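You operate a simulated robot arm through the tools that you are given. There is no shell and no other tool. Be economical: measure what you need, move in short steps, check, and stop when the job is done.

You run a simulated robot arm. Do the job below in one go: nothing can be reset, and whatever is moved stays where it is left.

JOB
Dip the LOT 6 cylinder and the concrete core clean in the white tub.
Fine: no slurry left on either; each goes back where it stood; shut the lid after; the other cylinders stay as they are. Set down upright: what you pick out, concrete core.

The check looks at the end state, three seconds after you hand in, the way a careful person would. Anything else that was tipped, shoved, dropped, spilled or broken makes it a failure. Lids that push on must go on centred and level and be pressed home; caps that screw on are set level and turned clockwise until they are tight.

ROBOT AND FRAMES
A 6-joint arm with a two-finger parallel gripper on a trunk, on a base that drives. Base frame: it is fixed to the floor where the robot stands at the start and does not move with it; the origin is under the middle of the robot, x ahead of it, y to its left, z up. Lengths are in mm, angles in degrees, forces in N, time in s.
Its first joint turns from -166.0 to 166.0 degrees. Places, roughly: small grey cylinder [1750, 250, 1000]; white tub [600, 300, 1000]; white tub lid [600, 200, 1000]. Payload 3.43 kg.
Tool frame: the origin (TCP) lies between the finger pads and is the grasp point; the fingertips stand 34 mm ahead of it; z points along the fingers, y is the line along which they close. Largest opening 128 mm; finger width 24, thickness 12; the body of the gripper, 48 by 130 mm, starts 96 mm behind the TCP.
Orientation is that of the tool frame in the base frame, as a unit quaternion [x, y, z, w]. With the fingers straight down and closing along the base's y, the tool's x points along the base's -x, its y along +y and its z along -z.

CONTROLS
- The arm moves only by the tool step_arm. Its argument "commands" is a list of rows, each a list of 7 numbers: the shift along the tool's x, y, z in mm, then the turn, a rotation vector about the tool's x, y, z in degrees, then the gripper command, from -1 (fully open) to 1 (shut), values between in proportion. In form: [[tx, ty, tz, ax, ay, az, jaw], ...]. A call has 1 to 8 rows; each row is the pose to reach, as a shift and turn from the pose commanded when the call began, along the tool's axes at that moment. A row lasts 0.2 s, in which the tool goes at most 50 mm and 8.6 degrees; a call with a longer step from one row to the next is refused whole, and so is a gripper value outside its range. A pose out of reach is approached as far as the arm can. The call stops where the force on the tool passes 90 N (or 10 N more than at its start, if that is more) or the arm is blocked; 0.2 s more then pass. Each finger travels about 153 mm/s and halts on what it meets, pressing with about 29 N; the grip force reading is that of the motor and also rises with nothing between the fingers. The clock runs only during rows and for 0.2 s after the last one: add rows that repeat a pose to give the fingers time. It gives the time, the measured TCP pose, the force on the tool (base axes), the opening and the grip force at its end, in the units of the frame above (readings bear some noise), with the torque about the TCP (base axes, N m) and any sound that the robot's microphone picked up.
- Cameras (640 x 400 px; columns grow to the right, rows downward): "scene" is now at [172.6, 217.4, 1216.3]; the picture's right is [-0.02, -1.00, 0.00], its down [-0.43, 0.01, -0.90] and it looks along [0.90, -0.01, -0.43] (base axes); focal length 295 px, centre (320, 200). "wrist" rides on the gripper at [76, -11, -160] in the tool frame; the picture's right is [0.15, 0.99, 0.00], its down [-0.88, 0.13, -0.46] and it looks along [-0.45, 0.07, 0.89] (tool axes); focal length 234 px, centre (320, 200). There is no depth. A picture from a camera that has moved, and an enlarged one, comes with that camera's place and axes in the base frame and with its lens.
- snapshot(camera): a new picture of that camera. No time passes.
- steer(legs): drives the robot by 1 to 6 legs, each [ahead, left, turn to the left] in mm, mm and degrees, along the robot's own axes; the way and the turn of a leg run together, so that a leg with both is an arc; at most 1500 mm and 180 degrees a leg. The arm and the cameras ride along, it lands a little off, and it stops where it bumps. It gives what a move gives.
- head_to(pan, tilt): turns the head with the scene camera to pan (to the left, within 143 degrees either way) and tilt (down, from -29 to 69), counted from straight ahead of the robot. It gives what a move gives.
- inspect(camera, box): a new picture of the part [left, top, right, bottom] of that camera's present view, enlarged. No time passes.
- finish_job(): hands the job in; it is judged then, once.

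Work in short steps. Places have to be worked out from the pictures, the camera data and where the tool is seen: move nearer, look again, correct. Check each grasp and each placing, and mend what went wrong. You have 120 turns and 82 pictures in all, those below and enlarged ones among them. Open the gripper and draw the arm clear of the work before you hand the job in, unless the task says otherwise; then end with one line.

The tools are called after ">>>" as name(argument=value, ...) on one line, values as JSON. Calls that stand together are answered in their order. step_arm: Moves the arm, as the interface text tells. Its arguments: {"type":"object","properties":{"commands":{"type":"array","items":{"type":"array","items":{"type":"number"}}}},"required":["commands"]} The other tools are called the same way: steer (legs) drives the base; head_to (pan, tilt) turns the head that bears the scene camera; snapshot (camera) takes a picture; inspect (camera, box) takes an enlarged picture of a part of a camera's view; finish_job () hands the job in.

At the start:

```text
clock: 0.0
eef_pos: [402.9, 248.5, 1000.7]
tool_rot: [-0.001, 1.0, 0.001, 0.001]
wrist_force: [-0.7, -0.6, -1.7]
torque: [0.03, -0.03, -0.01]
opening: 127.9
grasp_force: 0.0
robot x, y, heading: [-1.3, -2.8, -0.1]
head pan, tilt: [-0.9, 25.2]
```

scene: 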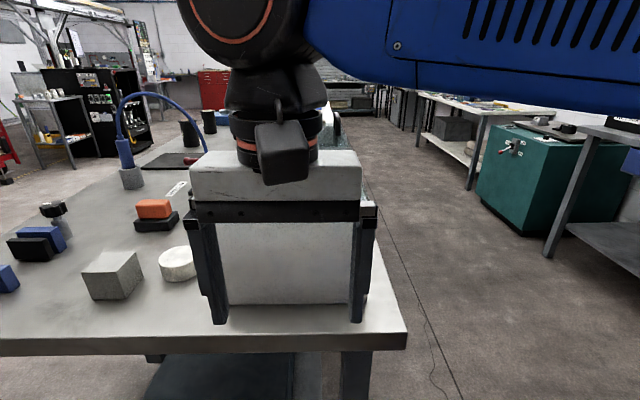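
wrist: 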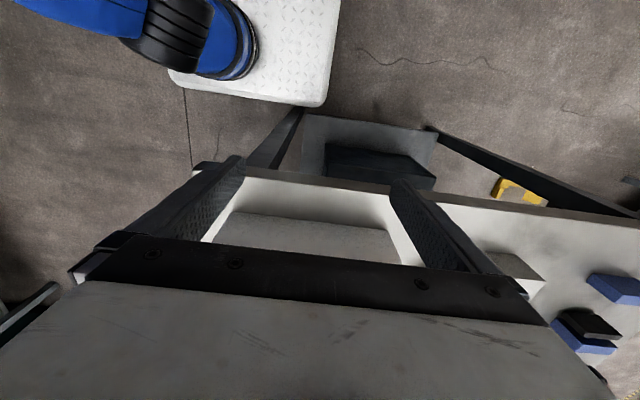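

The arm blocks the scene view, and a white tray-like thing shows below the fingers. I raise the arm first, straight up, to get a clear look.

>>> step_arm(commands=[[0, 0, -50, 0, 0, 0, -1], [0, 0, -100, 0, 0, 0, -1], [0, 0, -150, 0, 0, 0, -1], [0, 0, -200, 0, 0, 0, -1], [0, 0, -250, 0, 0, 0, -1], [0, 0, -300, 0, 0, 0, -1]])

>>> snapshot(camera="scene")

>>> snapshot(camera="wrist")

```text
clock: 1.4
eef_pos: [403.1, 249.2, 1168.5]
tool_rot: [0.0, 1.0, 0.002, 0.001]
wrist_force: [0.7, 0.6, 0.3]
torque: [-0.04, 0.03, 0.01]
opening: 128.2
grasp_force: 0.1
out of reach, approached as far as the arm can: row 4, 5, 6
robot x, y, heading: [1.4, -0.7, 0.1]
head pan, tilt: [-0.9, 25.2]
```

```text
79 pictures are left
camera scene: at [172.6, 217.5, 1216.3], right [-0.02, -1.0, 0.0], down [-0.43, 0.01, -0.9], along [0.9, -0.01, -0.43], focal length 295 px, centre (320, 200)
```

scene: 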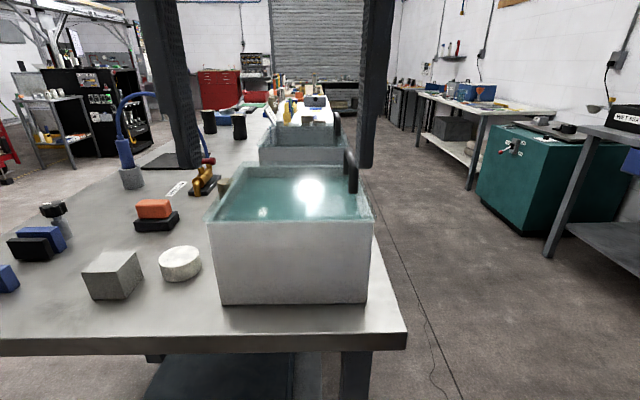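

```text
78 pictures are left
camera wrist: at [327.1, 238.2, 1329.1], right [-0.15, 0.99, 0.01], down [0.88, 0.13, 0.46], along [0.45, 0.07, -0.89], focal length 234 px, centre (320, 200)
```

wrist: 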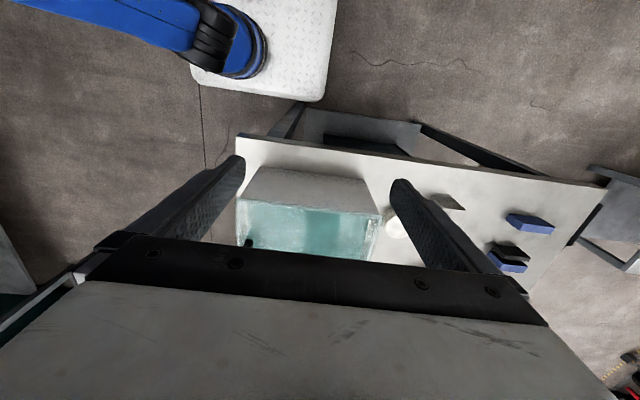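

A water-filled pale tank stands right ahead, with another behind it. I zoom in on both to learn what is what.

>>> inspect(camera="scene", box=[190, 80, 390, 205])

>>> inspect(camera="scene", box=[0, 150, 240, 310])

```text
3.20 times, centred on (290, 142) of scene
camera zoom: at [172.6, 217.5, 1216.3], right [-0.02, -1.0, 0.0], down [-0.43, 0.01, -0.9], along [0.9, -0.01, -0.43], focal length 944 px, centre (416, 384)
```

zoom: 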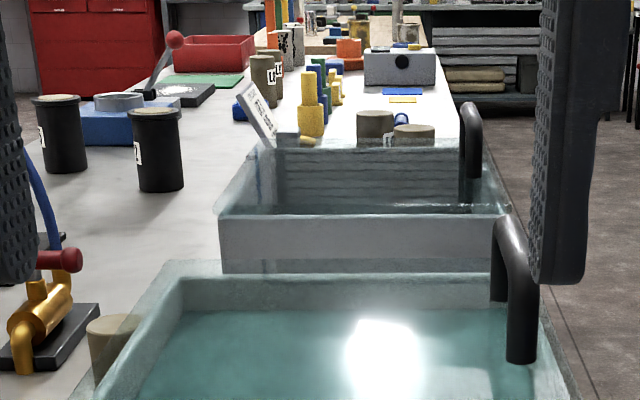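

```text
2.50 times, centred on (120, 230) of scene
camera zoom: at [172.6, 217.5, 1216.3], right [-0.02, -1.0, 0.0], down [-0.43, 0.01, -0.9], along [0.9, -0.01, -0.43], focal length 738 px, centre (820, 125)
```

zoom: 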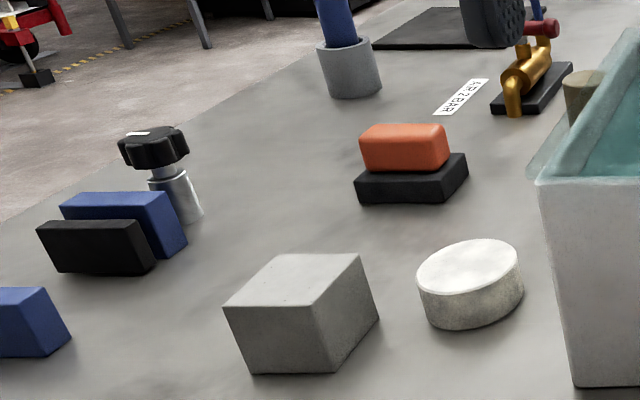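

Table top seems to be near z≈880, the near tub spanning x≈510–725, y≈150–360, its rim ≈1020. I zoom on the near tub and on the far part of the table.

>>> inspect(camera="scene", box=[200, 140, 390, 310])

>>> inspect(camera="scene", box=[240, 80, 350, 150])

```text
2.35 times, centred on (295, 225) of scene
camera zoom: at [172.6, 217.5, 1216.3], right [-0.02, -1.0, 0.0], down [-0.43, 0.01, -0.9], along [0.9, -0.01, -0.43], focal length 694 px, centre (379, 141)
```

zoom: 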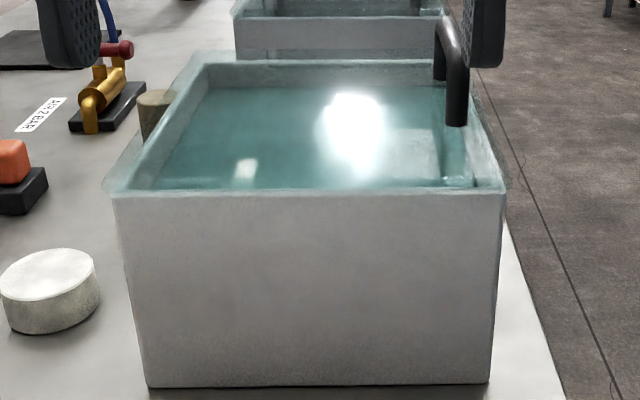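

```text
5.71 times, centred on (295, 115) of scene
camera zoom: at [172.6, 217.5, 1216.3], right [-0.02, -1.0, 0.0], down [-0.43, 0.01, -0.9], along [0.9, -0.01, -0.43], focal length 1686 px, centre (463, 686)
```

zoom: 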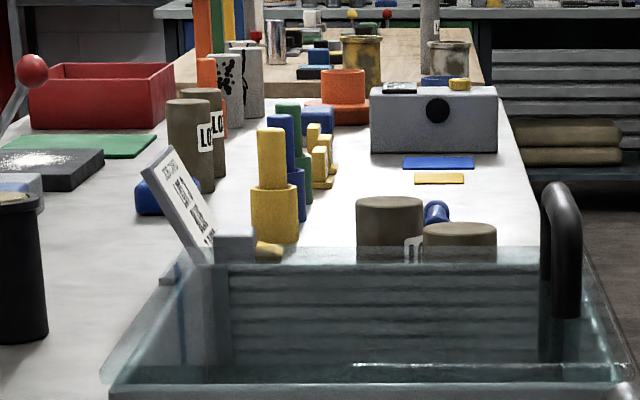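

Both tubs seem to carry clear glass lids with black handles; the cylinders stand beyond the second tub. I go round to the aisle on the table's right side, from where both the tub and the cylinders should be in reach, and turn to face the table.

>>> steer(legs=[[0, -650, 0], [1200, 0, 0], [0, 0, 90]])

>>> head_to(pan=-20, tilt=25)

>>> snapshot(camera="scene")

```text
clock: 14.5
eef_pos: [929.9, -261.2, 1169.5]
tool_rot: [0.707, -0.707, -0.003, 0.0]
wrist_force: [0.3, -0.9, 0.0]
torque: [-0.02, 0.01, 0.0]
opening: 128.1
grasp_force: 0.1
robot x, y, heading: [1179.7, -663.4, 89.8]
head pan, tilt: [-0.9, 25.2]
```

```text
clock: 15.3
eef_pos: [930.9, -260.9, 1169.0]
tool_rot: [0.707, -0.707, -0.003, 0.002]
wrist_force: [-0.2, 0.2, -0.2]
torque: [0.0, -0.02, 0.0]
opening: 128.0
grasp_force: 0.1
robot x, y, heading: [1180.6, -665.9, 89.8]
head pan, tilt: [-20.0, 25.0]
```

```text
73 pictures are left
camera scene: at [991.2, -498.2, 1216.6], right [0.94, -0.34, 0.0], down [-0.14, -0.4, -0.91], along [0.31, 0.85, -0.42], focal length 295 px, centre (320, 200)
```

scene: 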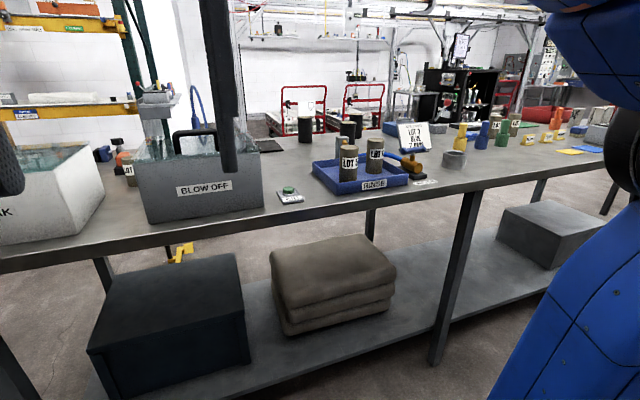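

Labels now show: white tub (“…AK”), “BLOW OFF” tank, blue “RINSE” tray, and a placard. I zoom in on these.

>>> inspect(camera="scene", box=[290, 100, 450, 200])

>>> inspect(camera="scene", box=[430, 80, 630, 190])

>>> inspect(camera="scene", box=[0, 100, 310, 260])

```text
4.00 times, centred on (370, 150) of scene
camera zoom: at [991.2, -498.2, 1216.6], right [0.94, -0.34, 0.0], down [-0.14, -0.4, -0.91], along [0.31, 0.85, -0.42], focal length 1180 px, centre (120, 400)
```

zoom: 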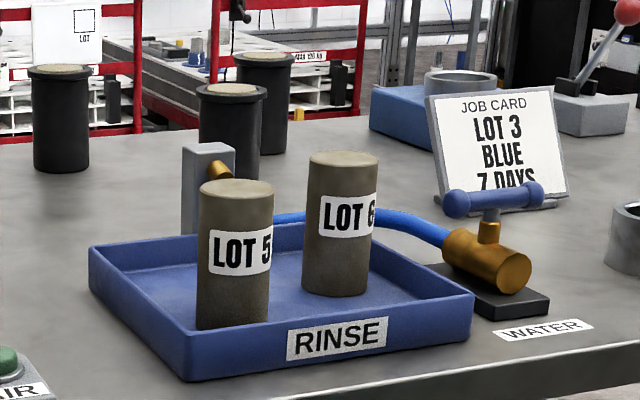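

```text
3.20 times, centred on (530, 135) of scene
camera zoom: at [991.2, -498.2, 1216.6], right [0.94, -0.34, 0.0], down [-0.14, -0.4, -0.91], along [0.31, 0.85, -0.42], focal length 944 px, centre (-352, 408)
```

zoom: 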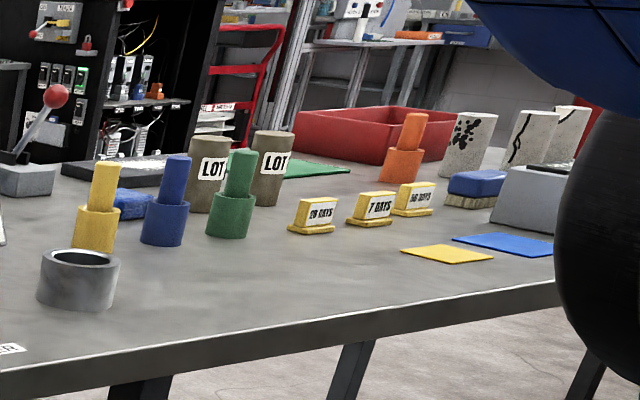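

```text
2.06 times, centred on (155, 180) of scene
camera zoom: at [991.2, -498.2, 1216.6], right [0.94, -0.34, 0.0], down [-0.14, -0.4, -0.91], along [0.31, 0.85, -0.42], focal length 609 px, centre (661, 241)
```

zoom: 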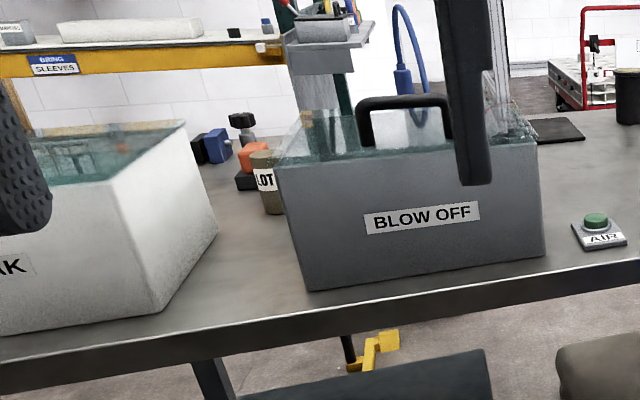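

LOT 6 stands in the blue RINSE tray at about (1473, 307); a grey hollow-looking piece is near (1770, 265), which matches the “small grey cylinder”. First I go to the tub to study the lid.

>>> steer(legs=[[230, 500, 0]])

>>> head_to(pan=-15, tilt=25)

>>> snapshot(camera="scene")

>>> snapshot(camera="wrist")

```text
clock: 18.5
eef_pos: [422.2, -31.3, 1169.1]
tool_rot: [0.709, -0.706, -0.003, 0.001]
wrist_force: [0.3, -0.2, -1.5]
torque: [-0.01, 0.01, 0.02]
opening: 127.8
grasp_force: 0.0
robot x, y, heading: [671.7, -437.6, 90.0]
head pan, tilt: [-20.0, 25.0]
```

```text
clock: 19.1
eef_pos: [421.1, -31.3, 1167.8]
tool_rot: [0.709, -0.706, -0.003, 0.001]
wrist_force: [-0.7, 0.1, -0.6]
torque: [0.0, 0.0, 0.01]
opening: 128.1
grasp_force: 0.1
robot x, y, heading: [671.4, -434.0, 89.9]
head pan, tilt: [-15.0, 25.0]
```

```text
69 pictures are left
camera scene: at [476.5, -266.2, 1216.6], right [0.97, -0.26, 0.0], down [-0.11, -0.41, -0.91], along [0.23, 0.88, -0.42], focal length 295 px, centre (320, 200)
```

scene: 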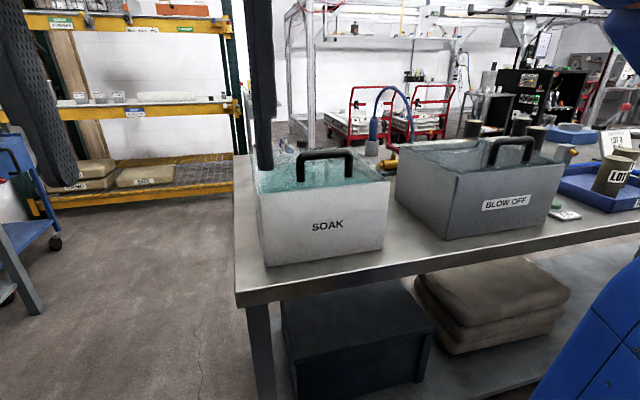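

```text
68 pictures are left
camera wrist: at [434.8, -106.0, 1329.0], right [-0.99, -0.15, 0.01], down [-0.13, 0.88, 0.46], along [-0.07, 0.45, -0.89], focal length 234 px, centre (320, 200)
```

wrist: 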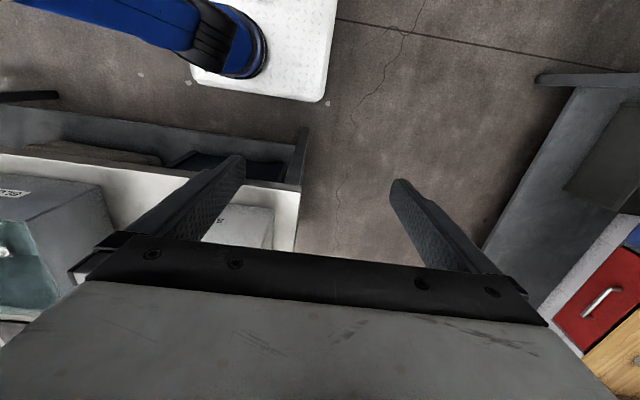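

>>> inspect(camera="scene", box=[240, 130, 400, 270])

>>> inspect(camera="scene", box=[380, 110, 580, 240])

```text
2.86 times, centred on (320, 200) of scene
camera zoom: at [476.5, -266.2, 1216.6], right [0.97, -0.26, 0.0], down [-0.11, -0.41, -0.91], along [0.23, 0.88, -0.42], focal length 843 px, centre (320, 200)
```

zoom: 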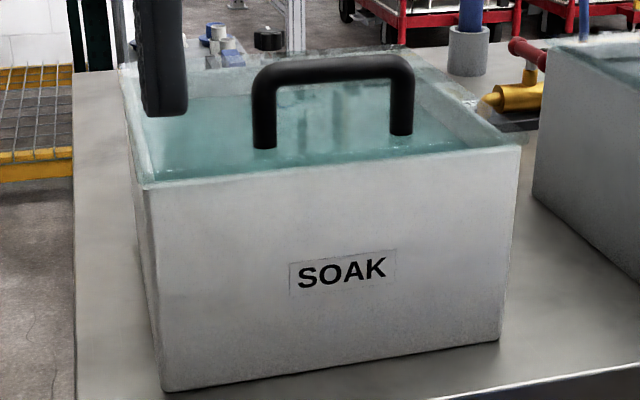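

```text
3.08 times, centred on (480, 175) of scene
camera zoom: at [476.5, -266.2, 1216.6], right [0.97, -0.26, 0.0], down [-0.11, -0.41, -0.91], along [0.23, 0.88, -0.42], focal length 908 px, centre (-172, 277)
```

zoom: 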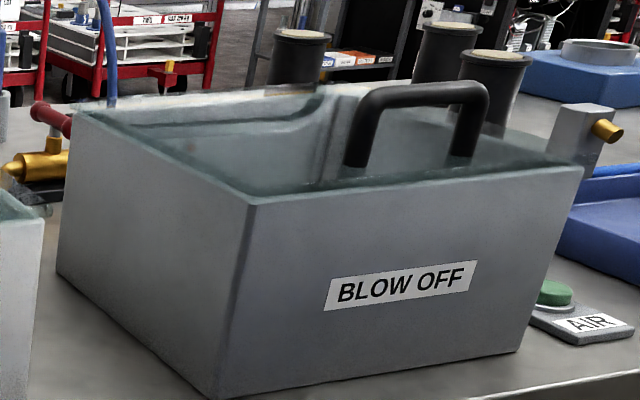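

The SOAK tub's glass lid carries a handle along its near edge (bar centre ≈ (613, 221, 1072)), so it is presumably hinged at the far edge. I drive a little nearer and turn the tool so that the fingers close along y, straddling the bar.

>>> steer(legs=[[110, 0, 0]])

>>> step_arm(commands=[[0, -25, 0, 0, 0, 8.5, -1], [0, -50, 0, 0, 0, 17, -1], [0, -75, 0, 0, 0, 25.5, -1], [0, -100, 0, 0, 0, 34, -1], [0, -125, 0, 0, 0, 42.5, -1], [0, -150, 0, 0, 0, 51, -1], [0, -175, 0, 0, 0, 59.5, -1], [0, -190, 0, 0, 0, 68, -1]])

```text
clock: 20.3
eef_pos: [423.7, 78.4, 1169.0]
tool_rot: [-0.707, 0.707, 0.003, 0.0]
wrist_force: [0.1, 0.6, -0.5]
torque: [-0.02, -0.01, -0.01]
opening: 128.2
grasp_force: 0.2
robot x, y, heading: [673.8, -326.3, 90.1]
head pan, tilt: [-15.0, 25.0]
```

```text
clock: 22.1
eef_pos: [604.7, 90.3, 1133.8]
tool_rot: [-0.19, 0.982, 0.006, -0.005]
wrist_force: [-0.1, 0.3, -0.3]
torque: [-0.02, -0.01, 0.01]
opening: 128.1
grasp_force: 0.1
out of reach, approached as far as the arm can: row 2, 3, 4, 5, 6, 7, 8
robot x, y, heading: [672.8, -324.3, 90.1]
head pan, tilt: [-15.0, 25.0]
```

Orientation is nearly there; height limit grows with distance. I finish the yaw and move over the bar, still high.

>>> step_arm(commands=[[-18, 39, 0, 0, 0, 8, -1], [-37, 78, 0, 0, 0, 16, -1], [-56, 118, 0, 0, 0, 22, -1], [-56, 118, 0, 0, 0, 22, -0.3]])

>>> snapshot(camera="wrist")

>>> snapshot(camera="scene")

```text
clock: 23.1
eef_pos: [613.2, 222.3, 1133.9]
tool_rot: [0.001, 1.0, 0.001, -0.002]
wrist_force: [-0.3, -0.5, 0.2]
torque: [-0.02, 0.0, 0.0]
opening: 82.9
grasp_force: 0.0
robot x, y, heading: [673.7, -325.0, 89.9]
head pan, tilt: [-15.0, 25.0]
```

```text
65 pictures are left
camera wrist: at [538.2, 210.5, 1294.7], right [-0.15, 0.99, 0.0], down [0.88, 0.13, 0.45], along [0.45, 0.07, -0.89], focal length 234 px, centre (320, 200)
```

wrist: 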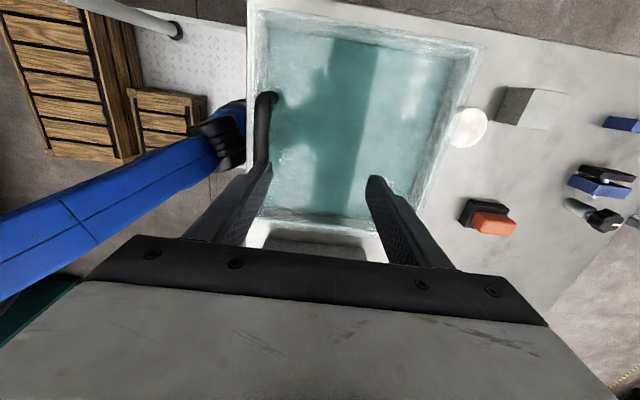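

```text
64 pictures are left
camera scene: at [477.0, -156.4, 1216.6], right [0.97, -0.26, 0.0], down [-0.11, -0.41, -0.91], along [0.24, 0.88, -0.42], focal length 295 px, centre (320, 200)
```

scene: 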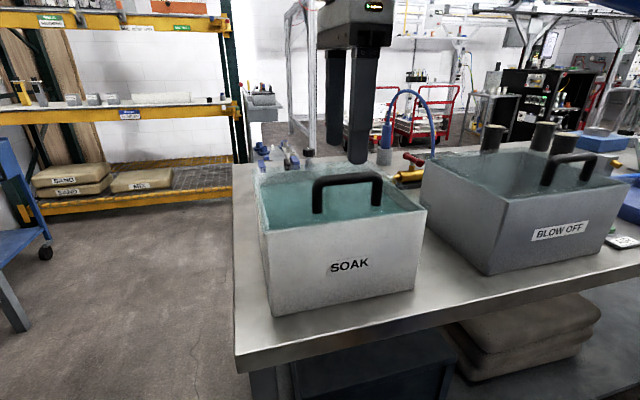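

Triangulating both scene views and the wrist view puts the bar at about (605, 170, 1082), the lid top ≈1042 and the tub back at y≈347. Before grasping I test whether the arm can reach the top of the opening arc with the tool downward.

>>> step_arm(commands=[[0, 40, -30, 0, 0, 0, -0.3], [0, 80, -60, 0, 0, 0, -0.3], [0, 120, -90, 0, 0, 0, -0.3], [0, 160, -90, 0, 0, 0, -0.3], [0, 205, -90, 0, 0, 0, -0.3]])

```text
clock: 24.3
eef_pos: [612.1, 419.8, 1177.2]
tool_rot: [-0.001, 1.0, 0.01, -0.005]
wrist_force: [-0.1, -1.5, 0.6]
torque: [0.08, 0.01, 0.01]
opening: 83.4
grasp_force: 0.1
out of reach, approached as far as the arm can: row 2, 3, 4, 5
robot x, y, heading: [671.4, -325.5, 89.9]
head pan, tilt: [-15.0, 25.0]
```

Downward limit here is about z=1177, below the arc's top (~1222), so I'll lift by grip first, then push the bar over with the near finger sitting lower on it plus some forward tilt. Now back over the bar and down to it.

>>> step_arm(commands=[[0, -45, 0, 0, 0, 0, -0.3], [0, -90, 10, 0, 0, 0, -0.3], [0, -135, 20, 0, 0, 0, -0.3], [0, -180, 25, 0, 0, 0, -0.3], [0, -220, 30, 0, 0, 0, -0.3], [0, -250, 35, 0, 0, 0, -0.3]])

>>> snapshot(camera="wrist")

>>> inspect(camera="scene", box=[240, 80, 440, 330])

```text
clock: 25.7
eef_pos: [614.3, 168.0, 1139.5]
tool_rot: [0.001, 1.0, 0.001, -0.003]
wrist_force: [-0.3, -0.1, -0.2]
torque: [-0.06, -0.02, -0.04]
opening: 83.5
grasp_force: 0.2
robot x, y, heading: [674.9, -324.0, 89.8]
head pan, tilt: [-15.0, 25.0]
```

```text
63 pictures are left
camera wrist: at [539.0, 157.2, 1300.3], right [-0.15, 0.99, 0.0], down [0.88, 0.13, 0.45], along [0.45, 0.07, -0.89], focal length 234 px, centre (320, 200)
```

wrist: 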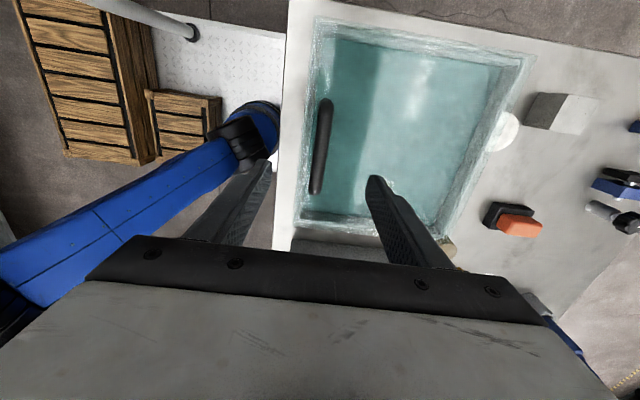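

```text
1.60 times, centred on (340, 205) of scene
camera zoom: at [476.8, -156.1, 1216.5], right [0.97, -0.26, 0.0], down [-0.11, -0.41, -0.91], along [0.24, 0.88, -0.42], focal length 472 px, centre (288, 192)
```

zoom: 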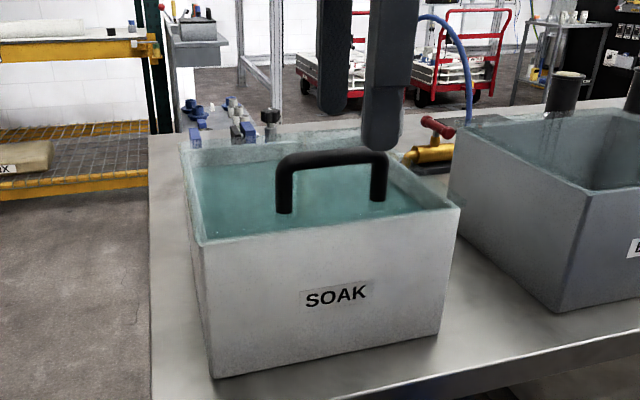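

Bar centre refined to (597, 167, 1082). I shift 17 mm in −x, lower to z≈1092 and close on the bar.

>>> step_arm(commands=[[17, 0, 20, 0, 0, 0, -0.3], [17, 0, 46, 0, 0, 0, -0.3], [17, 0, 46, 0, 0, 0, 0.4], [17, 0, 46, 0, 0, 0, 1], [17, 0, 46, 0, 0, 0, 1]])

>>> inspect(camera="scene", box=[240, 80, 440, 330])

```text
clock: 26.9
eef_pos: [597.0, 165.3, 1095.5]
tool_rot: [-0.001, 1.0, 0.002, -0.004]
wrist_force: [-2.2, -29.3, 5.3]
torque: [-0.44, 0.76, 0.11]
opening: 13.1
grasp_force: 45.3
robot x, y, heading: [674.0, -323.9, 89.8]
head pan, tilt: [-15.0, 25.0]
```

```text
1.60 times, centred on (340, 205) of scene
camera zoom: at [476.9, -157.9, 1216.8], right [0.97, -0.26, 0.0], down [-0.11, -0.41, -0.91], along [0.24, 0.88, -0.42], focal length 472 px, centre (288, 192)
```

zoom: 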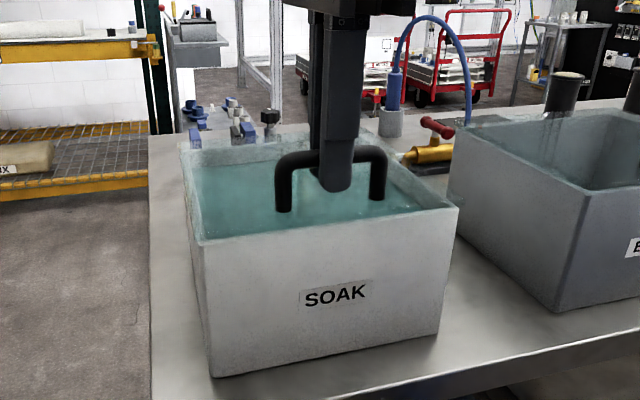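

The bar is held (13 mm). I lift the first 10° of the arc about a hinge at about y=345, z=1042 and watch the forces to confirm it's hinged there.

>>> step_arm(commands=[[0, -2, 0, 0, 0, 0, 1], [0, 0, -8, 0, 0, 0, 1], [0, 2, -15, 0, 0, 0, 1], [0, 4, -22, 0, 0, 0, 1], [0, 7, -30, 0, 0, 0, 1]])

>>> inspect(camera="scene", box=[240, 80, 440, 330])

```text
clock: 28.1
eef_pos: [597.2, 174.5, 1128.0]
tool_rot: [0.0, 1.0, 0.002, -0.003]
wrist_force: [4.9, -13.7, 3.3]
torque: [-0.2, -0.58, -0.04]
opening: 13.5
grasp_force: 44.7
robot x, y, heading: [670.0, -324.3, 89.8]
head pan, tilt: [-15.0, 25.0]
```

```text
1.60 times, centred on (340, 205) of scene
camera zoom: at [477.2, -156.9, 1216.7], right [0.97, -0.26, 0.0], down [-0.11, -0.41, -0.91], along [0.24, 0.88, -0.42], focal length 472 px, centre (288, 192)
```

zoom: 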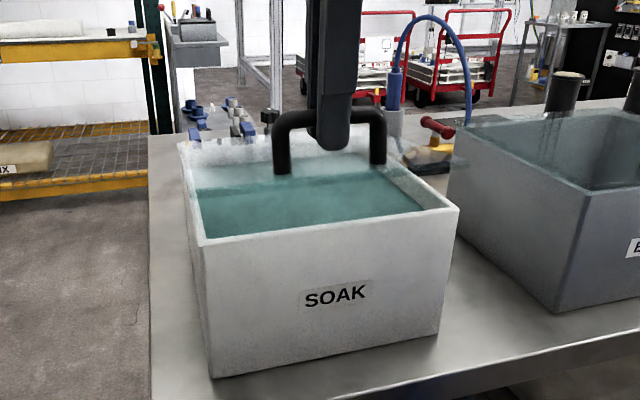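

The lid swings up as expected with low forces. I continue along the arc to about 25° with slight forward tilt.

>>> step_arm(commands=[[0, 5, -11, -4, 0, 0, 1], [0, 11, -21, -8, 0, 0, 1], [0, 17, -30, -12, 0, 0, 1], [0, 23, -39, -15, 0, 0, 1], [0, 23, -39, -15, 0, 0, 1]])

```text
clock: 29.3
eef_pos: [595.9, 197.6, 1166.1]
tool_rot: [0.001, 0.991, 0.134, -0.003]
wrist_force: [5.6, -36.4, 26.0]
torque: [-0.38, 0.11, -0.42]
opening: 13.9
grasp_force: 44.9
robot x, y, heading: [671.7, -326.5, 90.3]
head pan, tilt: [-15.0, 25.0]
```

The reaction force points radially outward, so my radius is a few mm short; I adjust the hinge to y≈350 and continue to ~40° with 30° tilt, watching reach.

>>> step_arm(commands=[[0, 7, -11, -4, 0, 0, 1], [0, 19, -17, -8, 0, 0, 1], [0, 31, -22, -12, 0, 0, 1], [0, 42, -27, -15, 0, 0, 1]])

```text
clock: 30.3
eef_pos: [596.7, 233.9, 1200.9]
tool_rot: [0.001, 0.965, 0.262, -0.003]
wrist_force: [3.8, 2.2, -5.2]
torque: [-0.16, -0.02, -0.96]
opening: 13.5
grasp_force: 44.9
robot x, y, heading: [671.3, -325.9, 89.8]
head pan, tilt: [-15.0, 25.0]
```

Reaches fine with the tilt and forces are small. On to about 58°.

>>> step_arm(commands=[[0, 15, -2, -1, 0, 0, 1], [0, 29, -3, -2, 0, 0, 1], [0, 43, -2, -4, 0, 0, 1], [0, 57, 0, -5, 0, 0, 1]])

>>> snapshot(camera="scene")

```text
clock: 31.3
eef_pos: [596.9, 282.9, 1229.4]
tool_rot: [0.001, 0.953, 0.303, -0.004]
wrist_force: [-6.9, -2.2, 1.9]
torque: [-0.19, 0.38, -0.76]
opening: 13.6
grasp_force: 44.9
robot x, y, heading: [667.4, -322.6, 89.8]
head pan, tilt: [-15.0, 25.0]
```

```text
59 pictures are left
camera scene: at [476.5, -156.6, 1216.6], right [0.97, -0.26, 0.0], down [-0.11, -0.41, -0.91], along [0.24, 0.88, -0.42], focal length 295 px, centre (320, 200)
```

scene: 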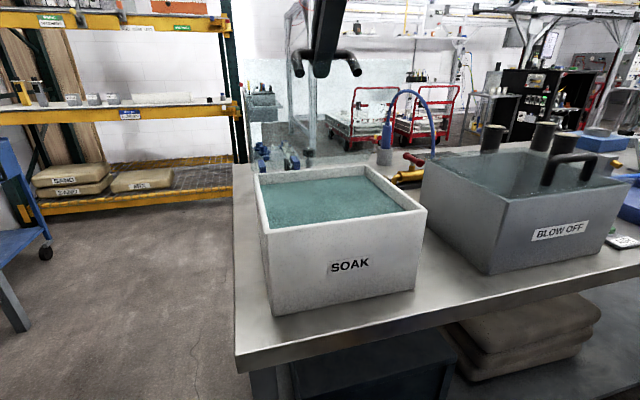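

Opening well. Continue over the top to about 92°, easing the tilt back so that the gripper stays clear of the lid's edge.

>>> step_arm(commands=[[0, 17, 7, 0, 0, 0, 1], [0, 34, 15, 0, 0, 0, 1], [0, 51, 23, 1, 0, 0, 1], [0, 66, 35, 5, 0, 0, 1], [0, 81, 48, 9, 0, 0, 1], [0, 95, 61, 13, 0, 0, 1]])

>>> snapshot(camera="scene")

```text
clock: 32.7
eef_pos: [595.9, 395.3, 1235.6]
tool_rot: [0.0, 0.981, 0.192, -0.002]
wrist_force: [-2.5, 5.9, 28.3]
torque: [0.05, 0.17, -0.86]
opening: 13.5
grasp_force: 45.3
robot x, y, heading: [674.5, -321.7, 90.2]
head pan, tilt: [-15.0, 25.0]
```

```text
58 pictures are left
camera scene: at [477.0, -156.9, 1216.7], right [0.97, -0.26, 0.0], down [-0.11, -0.41, -0.91], along [0.24, 0.88, -0.42], focal length 295 px, centre (320, 200)
```

scene: 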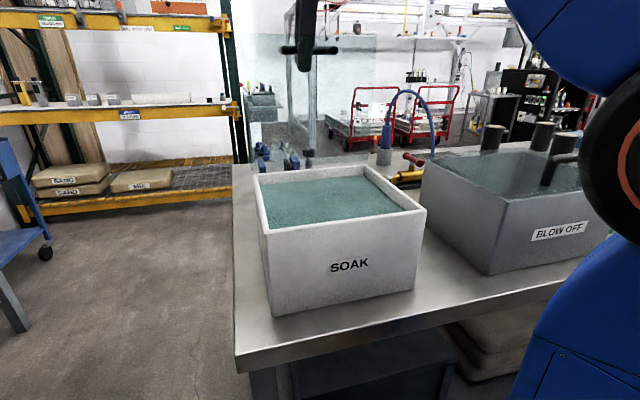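

About 92° now, with mild upward reaction. I push on to ~105° and see whether a stop is felt.

>>> step_arm(commands=[[0, 10, 3, 3, 0, 0, 1], [0, 19, 9, 6, 0, 0, 1], [0, 28, 16, 9, 0, 0, 1], [0, 36, 23, 12, 0, 0, 1]])

```text
clock: 33.7
eef_pos: [596.4, 433.6, 1228.3]
tool_rot: [0.0, 0.996, 0.087, -0.003]
wrist_force: [-4.1, -58.5, -44.3]
torque: [-0.31, 0.52, -0.71]
opening: 14.0
grasp_force: 44.9
robot x, y, heading: [673.5, -328.8, 89.8]
head pan, tilt: [-15.0, 25.0]
```

Reaction now opposes opening: the stop is at about 103°. I ease back 2 mm, open the fingers just to ~40 mm, and check it stays.

>>> step_arm(commands=[[0, -3, 2, 0, 0, 0, 1], [0, -3, 2, 0, 0, 0, 0.6], [0, -3, 2, 0, 0, 0, 0.4], [0, -3, 2, 0, 0, 0, 0.4]])

>>> step_arm(commands=[[0, 0, -12, 0, 0, 0, 0.4], [0, 0, -24, 0, 0, 0, 0.4], [0, 0, -36, 0, 0, 0, 0.4], [0, 0, -48, 0, 0, 0, 0.4]])

>>> snapshot(camera="scene")

```text
clock: 34.7
eef_pos: [597.1, 436.4, 1224.3]
tool_rot: [0.0, 0.996, 0.088, -0.002]
wrist_force: [0.6, 1.0, 0.2]
torque: [0.04, -0.01, 0.02]
opening: 37.9
grasp_force: 0.0
robot x, y, heading: [673.5, -322.2, 89.8]
head pan, tilt: [-15.0, 25.0]
```

```text
clock: 35.7
eef_pos: [597.7, 424.6, 1240.4]
tool_rot: [0.0, 0.996, 0.092, -0.003]
wrist_force: [-0.5, -0.3, 0.6]
torque: [-0.05, -0.01, -0.02]
opening: 38.3
grasp_force: 0.1
out of reach, approached as far as the arm can: row 2, 3, 4
robot x, y, heading: [671.0, -323.7, 89.9]
head pan, tilt: [-15.0, 25.0]
```

```text
57 pictures are left
camera scene: at [476.9, -156.4, 1216.6], right [0.97, -0.26, 0.0], down [-0.11, -0.41, -0.91], along [0.24, 0.88, -0.42], focal length 295 px, centre (320, 200)
```

scene: 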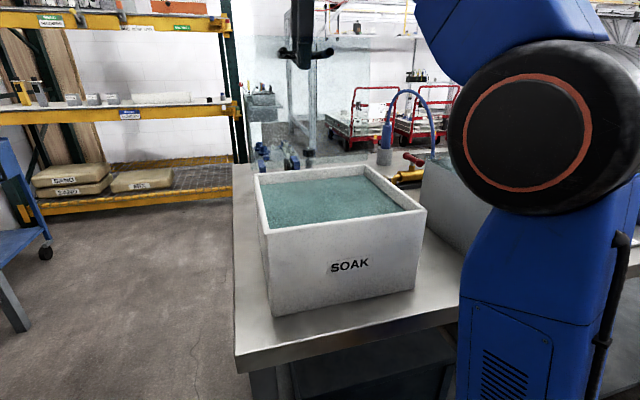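

The lid holds itself open. Fingertips are still some 8 mm below the bar and the arm is at its height limit, so I tilt slightly forward to gain height and lift out.

>>> step_arm(commands=[[0, 6, -8, -6, 0, 0, 0.4], [0, 8, -18, -12, 0, 0, 0.4], [0, 8, -30, -16, 0, 0, 0.4]])

>>> inspect(camera="scene", box=[220, 0, 400, 180])

```text
clock: 36.5
eef_pos: [597.1, 428.9, 1270.0]
tool_rot: [0.001, 0.974, 0.228, -0.003]
wrist_force: [-0.2, -0.6, -0.4]
torque: [-0.02, -0.04, -0.02]
opening: 38.2
grasp_force: 0.0
robot x, y, heading: [673.0, -321.4, 90.0]
head pan, tilt: [-15.0, 25.0]
```

```text
2.22 times, centred on (310, 90) of scene
camera zoom: at [476.8, -156.1, 1216.5], right [0.97, -0.26, 0.0], down [-0.11, -0.41, -0.91], along [0.24, 0.88, -0.42], focal length 656 px, centre (342, 444)
```

zoom: 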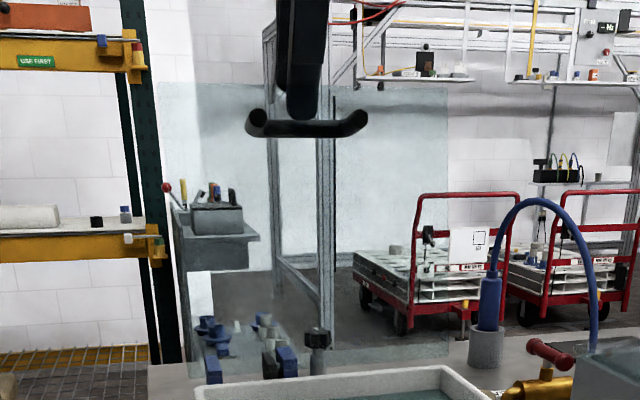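

Tips are above the bar now, but still lower than the lid's top edge (~1250). I tilt and lift a bit more before drawing back.

>>> step_arm(commands=[[0, 4, -10, -6, 0, 0, 0.4], [0, 6, -22, -12, 0, 0, 0.4], [0, 6, -34, -16, 0, 0, 0.4]])

```text
clock: 37.3
eef_pos: [598.4, 419.1, 1303.7]
tool_rot: [0.001, 0.933, 0.361, -0.002]
wrist_force: [-0.8, 0.1, -0.4]
torque: [-0.02, -0.03, -0.01]
opening: 38.5
grasp_force: 0.0
robot x, y, heading: [675.5, -324.5, 89.8]
head pan, tilt: [-15.0, 25.0]
```

Clear of the edge at about 10 mm; I draw back along the fingers, then toward the robot.

>>> step_arm(commands=[[0, 0, -20, 0, 0, 0, 0.4], [0, -5, -45, 0, 0, 0, 0.4], [0, -30, -75, 0, 0, 0, 0.4], [0, -60, -105, 0, 0, 0, 0.4], [0, -90, -130, 0, 0, 0, 0.4], [0, -120, -155, 0, 0, 0, 0.4]])

>>> snapshot(camera="scene")

```text
clock: 38.7
eef_pos: [595.7, 224.9, 1337.3]
tool_rot: [0.001, 0.933, 0.36, -0.002]
wrist_force: [0.0, 0.3, -0.4]
torque: [-0.02, -0.04, -0.02]
opening: 38.5
grasp_force: 0.0
robot x, y, heading: [669.4, -327.3, 89.9]
head pan, tilt: [-15.0, 25.0]
```

```text
55 pictures are left
camera scene: at [476.7, -156.2, 1216.5], right [0.97, -0.26, 0.0], down [-0.11, -0.41, -0.91], along [0.24, 0.88, -0.42], focal length 295 px, centre (320, 200)
```

scene: 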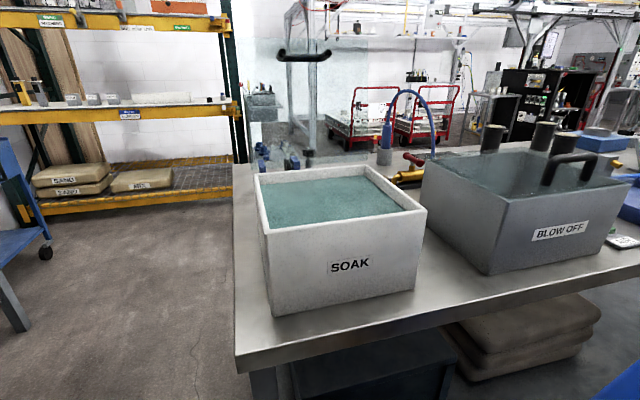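

Lid stays open. Now I drive along the table to the cylinders and look at them.

>>> steer(legs=[[0, -870, 0]])

>>> head_to(pan=-20, tilt=30)

>>> snapshot(camera="scene")

```text
clock: 43.4
eef_pos: [1474.9, 225.3, 1336.7]
tool_rot: [0.0, 0.933, 0.36, -0.002]
wrist_force: [0.6, -0.8, 0.1]
torque: [-0.01, 0.0, -0.01]
opening: 38.5
grasp_force: 0.1
robot x, y, heading: [1554.4, -325.2, 90.2]
head pan, tilt: [-15.0, 25.0]
```

```text
clock: 44.0
eef_pos: [1474.9, 224.0, 1337.9]
tool_rot: [0.0, 0.933, 0.36, -0.003]
wrist_force: [0.8, -0.4, -0.2]
torque: [0.01, 0.0, -0.03]
opening: 38.4
grasp_force: 0.1
robot x, y, heading: [1550.7, -326.2, 89.9]
head pan, tilt: [-20.0, 30.0]
```

```text
54 pictures are left
camera scene: at [1364.0, -160.5, 1208.7], right [0.94, -0.34, 0.0], down [-0.17, -0.47, -0.87], along [0.3, 0.81, -0.5], focal length 295 px, centre (320, 200)
```

scene: 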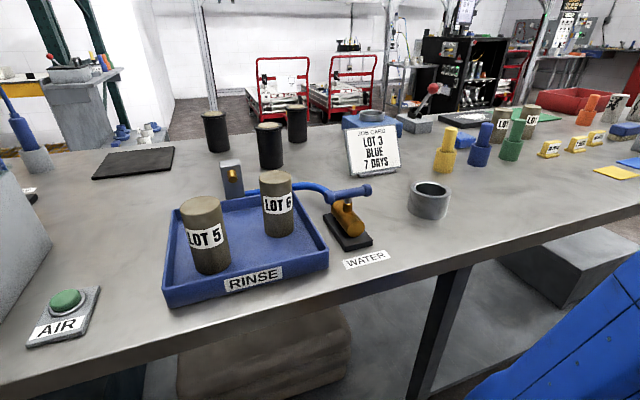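

>>> inspect(camera="scene", box=[390, 100, 550, 230])

>>> inspect(camera="scene", box=[160, 150, 340, 310])

>>> inspect(camera="scene", box=[520, 70, 640, 170])

```text
3.08 times, centred on (470, 165) of scene
camera zoom: at [1364.0, -160.5, 1208.7], right [0.94, -0.34, 0.0], down [-0.17, -0.47, -0.87], along [0.3, 0.81, -0.5], focal length 908 px, centre (-142, 308)
```

zoom: 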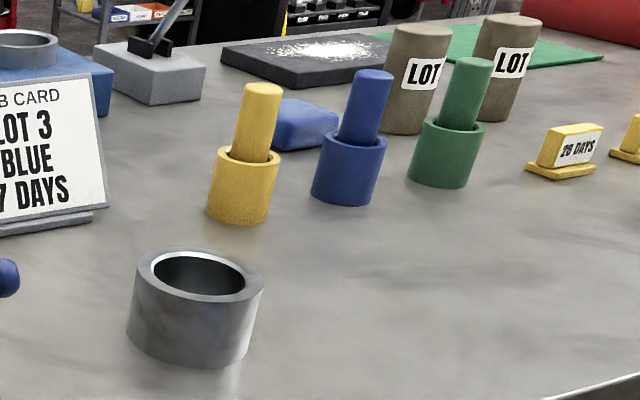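

```text
2.50 times, centred on (250, 230) of scene
camera zoom: at [1364.0, -160.5, 1208.7], right [0.94, -0.34, 0.0], down [-0.17, -0.47, -0.87], along [0.3, 0.81, -0.5], focal length 738 px, centre (495, 125)
```

zoom: 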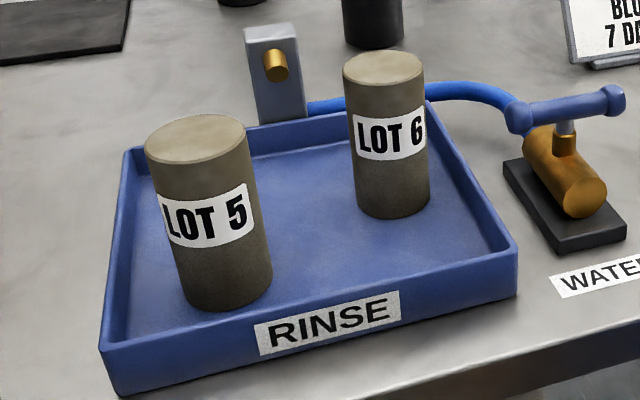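

```text
4.00 times, centred on (580, 120) of scene
camera zoom: at [1364.0, -160.5, 1208.7], right [0.94, -0.34, 0.0], down [-0.17, -0.47, -0.87], along [0.3, 0.81, -0.5], focal length 1180 px, centre (-720, 520)
```

zoom: 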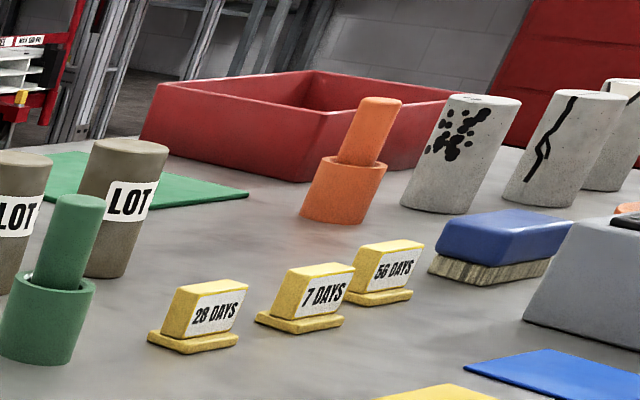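

LOT 6 found clearly. The grey ring piece stands where the “small grey cylinder” is listed; I bring the wrist camera above it to see whether the core is that or stands inside.

>>> step_arm(commands=[[-32, -19, 19, 6, 0, 0, -1], [-64, -38, 38, 12, 0, 0, -1], [-96, -57, 57, 18, 0, 0, -1], [-128, -76, 76, 24, 0, 0, -1], [-160, -95, 95, 30, 0, 0, -1], [-192, -114, 114, 36, 0, 0, -1], [-225, -132, 132, 42, 0, 0, -1]])

>>> snapshot(camera="wrist")

```text
clock: 45.6
eef_pos: [1698.2, 216.8, 1149.2]
tool_rot: [-0.001, 1.0, 0.002, -0.004]
wrist_force: [0.3, -0.1, -0.2]
torque: [0.04, -0.01, 0.02]
opening: 128.0
grasp_force: 0.0
robot x, y, heading: [1553.6, -326.8, 90.0]
head pan, tilt: [-20.0, 30.0]
```

```text
50 pictures are left
camera wrist: at [1623.2, 205.5, 1311.2], right [-0.15, 0.99, 0.0], down [0.88, 0.13, 0.45], along [0.45, 0.07, -0.89], focal length 234 px, centre (320, 200)
```

wrist: 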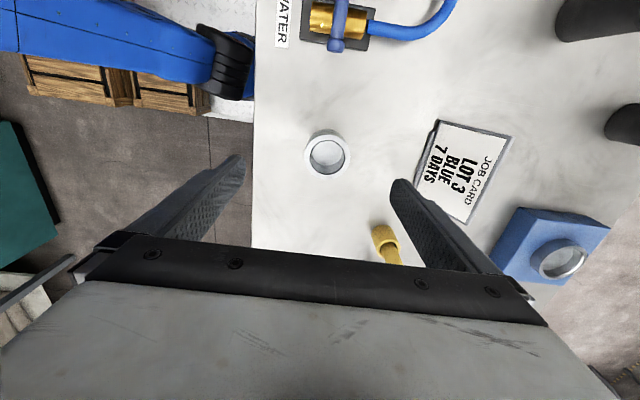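

>>> inspect(camera="wrist", box=[280, 110, 380, 190])

>>> head_to(pan=-50, tilt=22)

>>> snapshot(camera="scene")

```text
5.00 times, centred on (330, 150) of wrist
camera zoom: at [1623.2, 205.5, 1311.2], right [-0.15, 0.99, 0.0], down [0.88, 0.13, 0.45], along [0.45, 0.07, -0.89], focal length 1171 px, centre (270, 450)
```

zoom: 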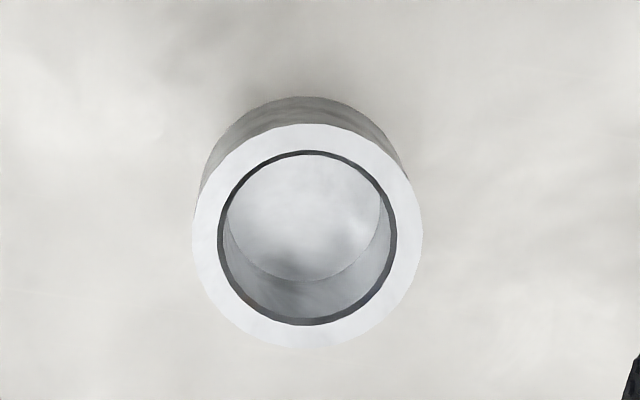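

```text
clock: 46.6
eef_pos: [1697.8, 216.6, 1150.9]
tool_rot: [-0.001, 1.0, 0.001, -0.002]
wrist_force: [-0.2, 0.0, -0.9]
torque: [-0.02, 0.03, 0.03]
opening: 128.0
grasp_force: 0.1
robot x, y, heading: [1550.6, -324.9, 90.0]
head pan, tilt: [-50.0, 22.0]
```

```text
48 pictures are left
camera scene: at [1404.1, -185.8, 1221.4], right [0.64, -0.76, 0.0], down [-0.29, -0.24, -0.93], along [0.71, 0.6, -0.37], focal length 295 px, centre (320, 200)
```

scene: 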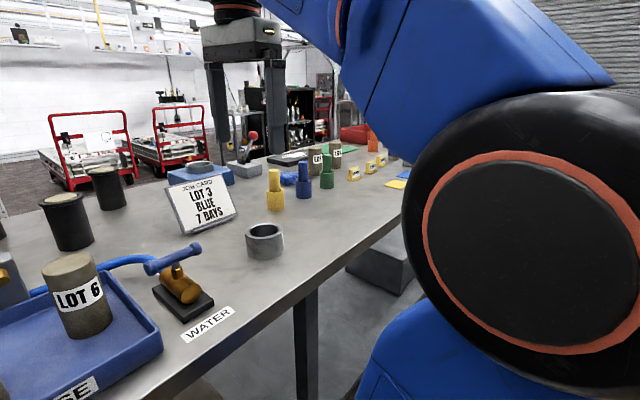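

The grey piece is an empty steel ring, open right through, not evidently a core. I look along the rest of the table before deciding.

>>> steer(legs=[[0, -600, 0]])

>>> head_to(pan=-10, tilt=25)

>>> snapshot(camera="scene")

>>> snapshot(camera="wrist")

```text
clock: 50.0
eef_pos: [2296.7, 224.4, 1150.7]
tool_rot: [-0.01, 1.0, 0.002, -0.002]
wrist_force: [-0.6, -0.4, 0.0]
torque: [0.02, 0.0, -0.01]
opening: 128.2
grasp_force: 0.1
robot x, y, heading: [2163.1, -318.2, 90.8]
head pan, tilt: [-50.0, 22.0]
```

```text
clock: 51.1
eef_pos: [2295.9, 224.6, 1149.7]
tool_rot: [-0.008, 1.0, 0.002, -0.003]
wrist_force: [-0.1, -0.4, 0.3]
torque: [0.01, 0.0, 0.01]
opening: 127.9
grasp_force: 0.0
robot x, y, heading: [2160.9, -315.8, 91.1]
head pan, tilt: [-10.0, 25.0]
```

```text
47 pictures are left
camera scene: at [1953.5, -152.6, 1216.6], right [0.99, -0.16, 0.0], down [-0.07, -0.42, -0.91], along [0.14, 0.9, -0.42], focal length 295 px, centre (320, 200)
```

scene: 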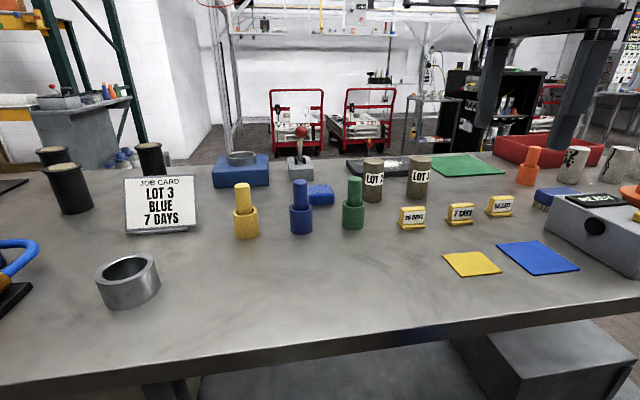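

```text
46 pictures are left
camera wrist: at [2221.4, 212.9, 1311.2], right [-0.16, 0.99, 0.0], down [0.88, 0.14, 0.45], along [0.44, 0.08, -0.89], focal length 234 px, centre (320, 200)
```

wrist: 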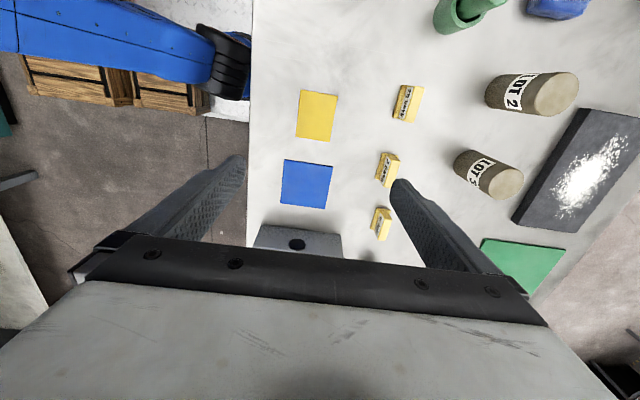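

>>> inspect(camera="scene", box=[80, 240, 180, 320])

>>> inspect(camera="scene", box=[480, 120, 640, 270])

>>> inspect(camera="scene", box=[0, 130, 480, 250])

```text
5.00 times, centred on (130, 280) of scene
camera zoom: at [1953.5, -152.6, 1216.6], right [0.99, -0.16, 0.0], down [-0.07, -0.42, -0.91], along [0.14, 0.9, -0.42], focal length 1476 px, centre (1270, -200)
```

zoom: 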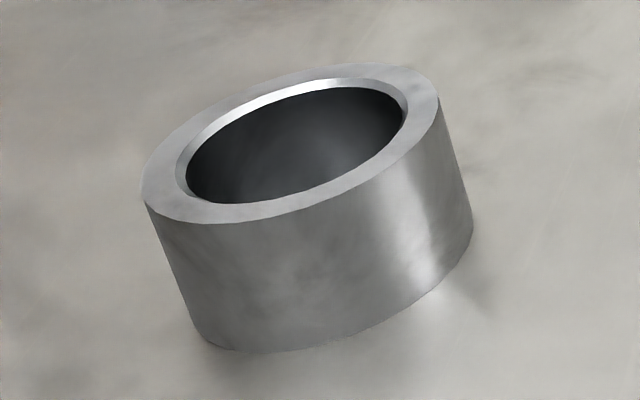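

```text
2.67 times, centred on (560, 195) of scene
camera zoom: at [1953.5, -152.6, 1216.6], right [0.99, -0.16, 0.0], down [-0.07, -0.42, -0.91], along [0.14, 0.9, -0.42], focal length 787 px, centre (-320, 213)
```

zoom: 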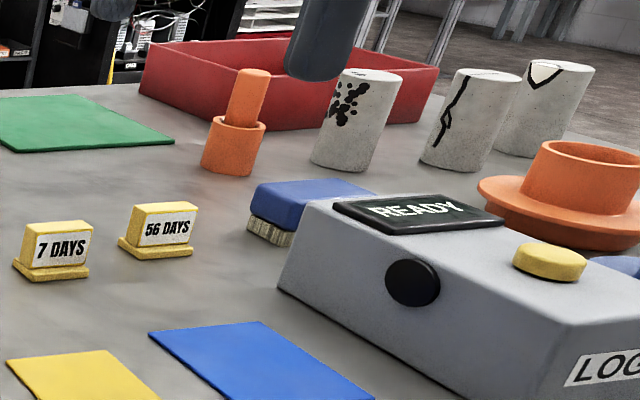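

```text
1.33 times, centred on (240, 190) of scene
camera zoom: at [1953.5, -152.6, 1216.6], right [0.99, -0.16, 0.0], down [-0.07, -0.42, -0.91], along [0.14, 0.9, -0.42], focal length 394 px, centre (427, 213)
```

zoom: 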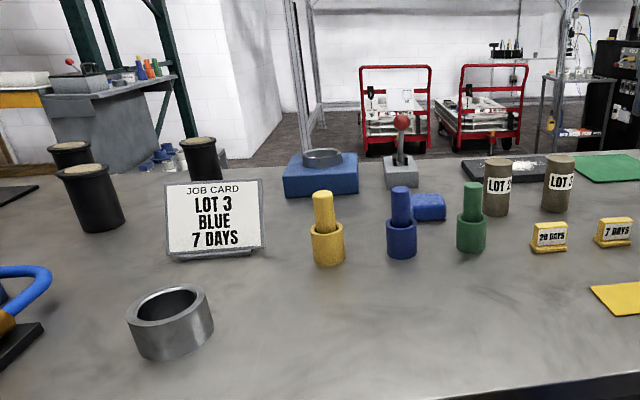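

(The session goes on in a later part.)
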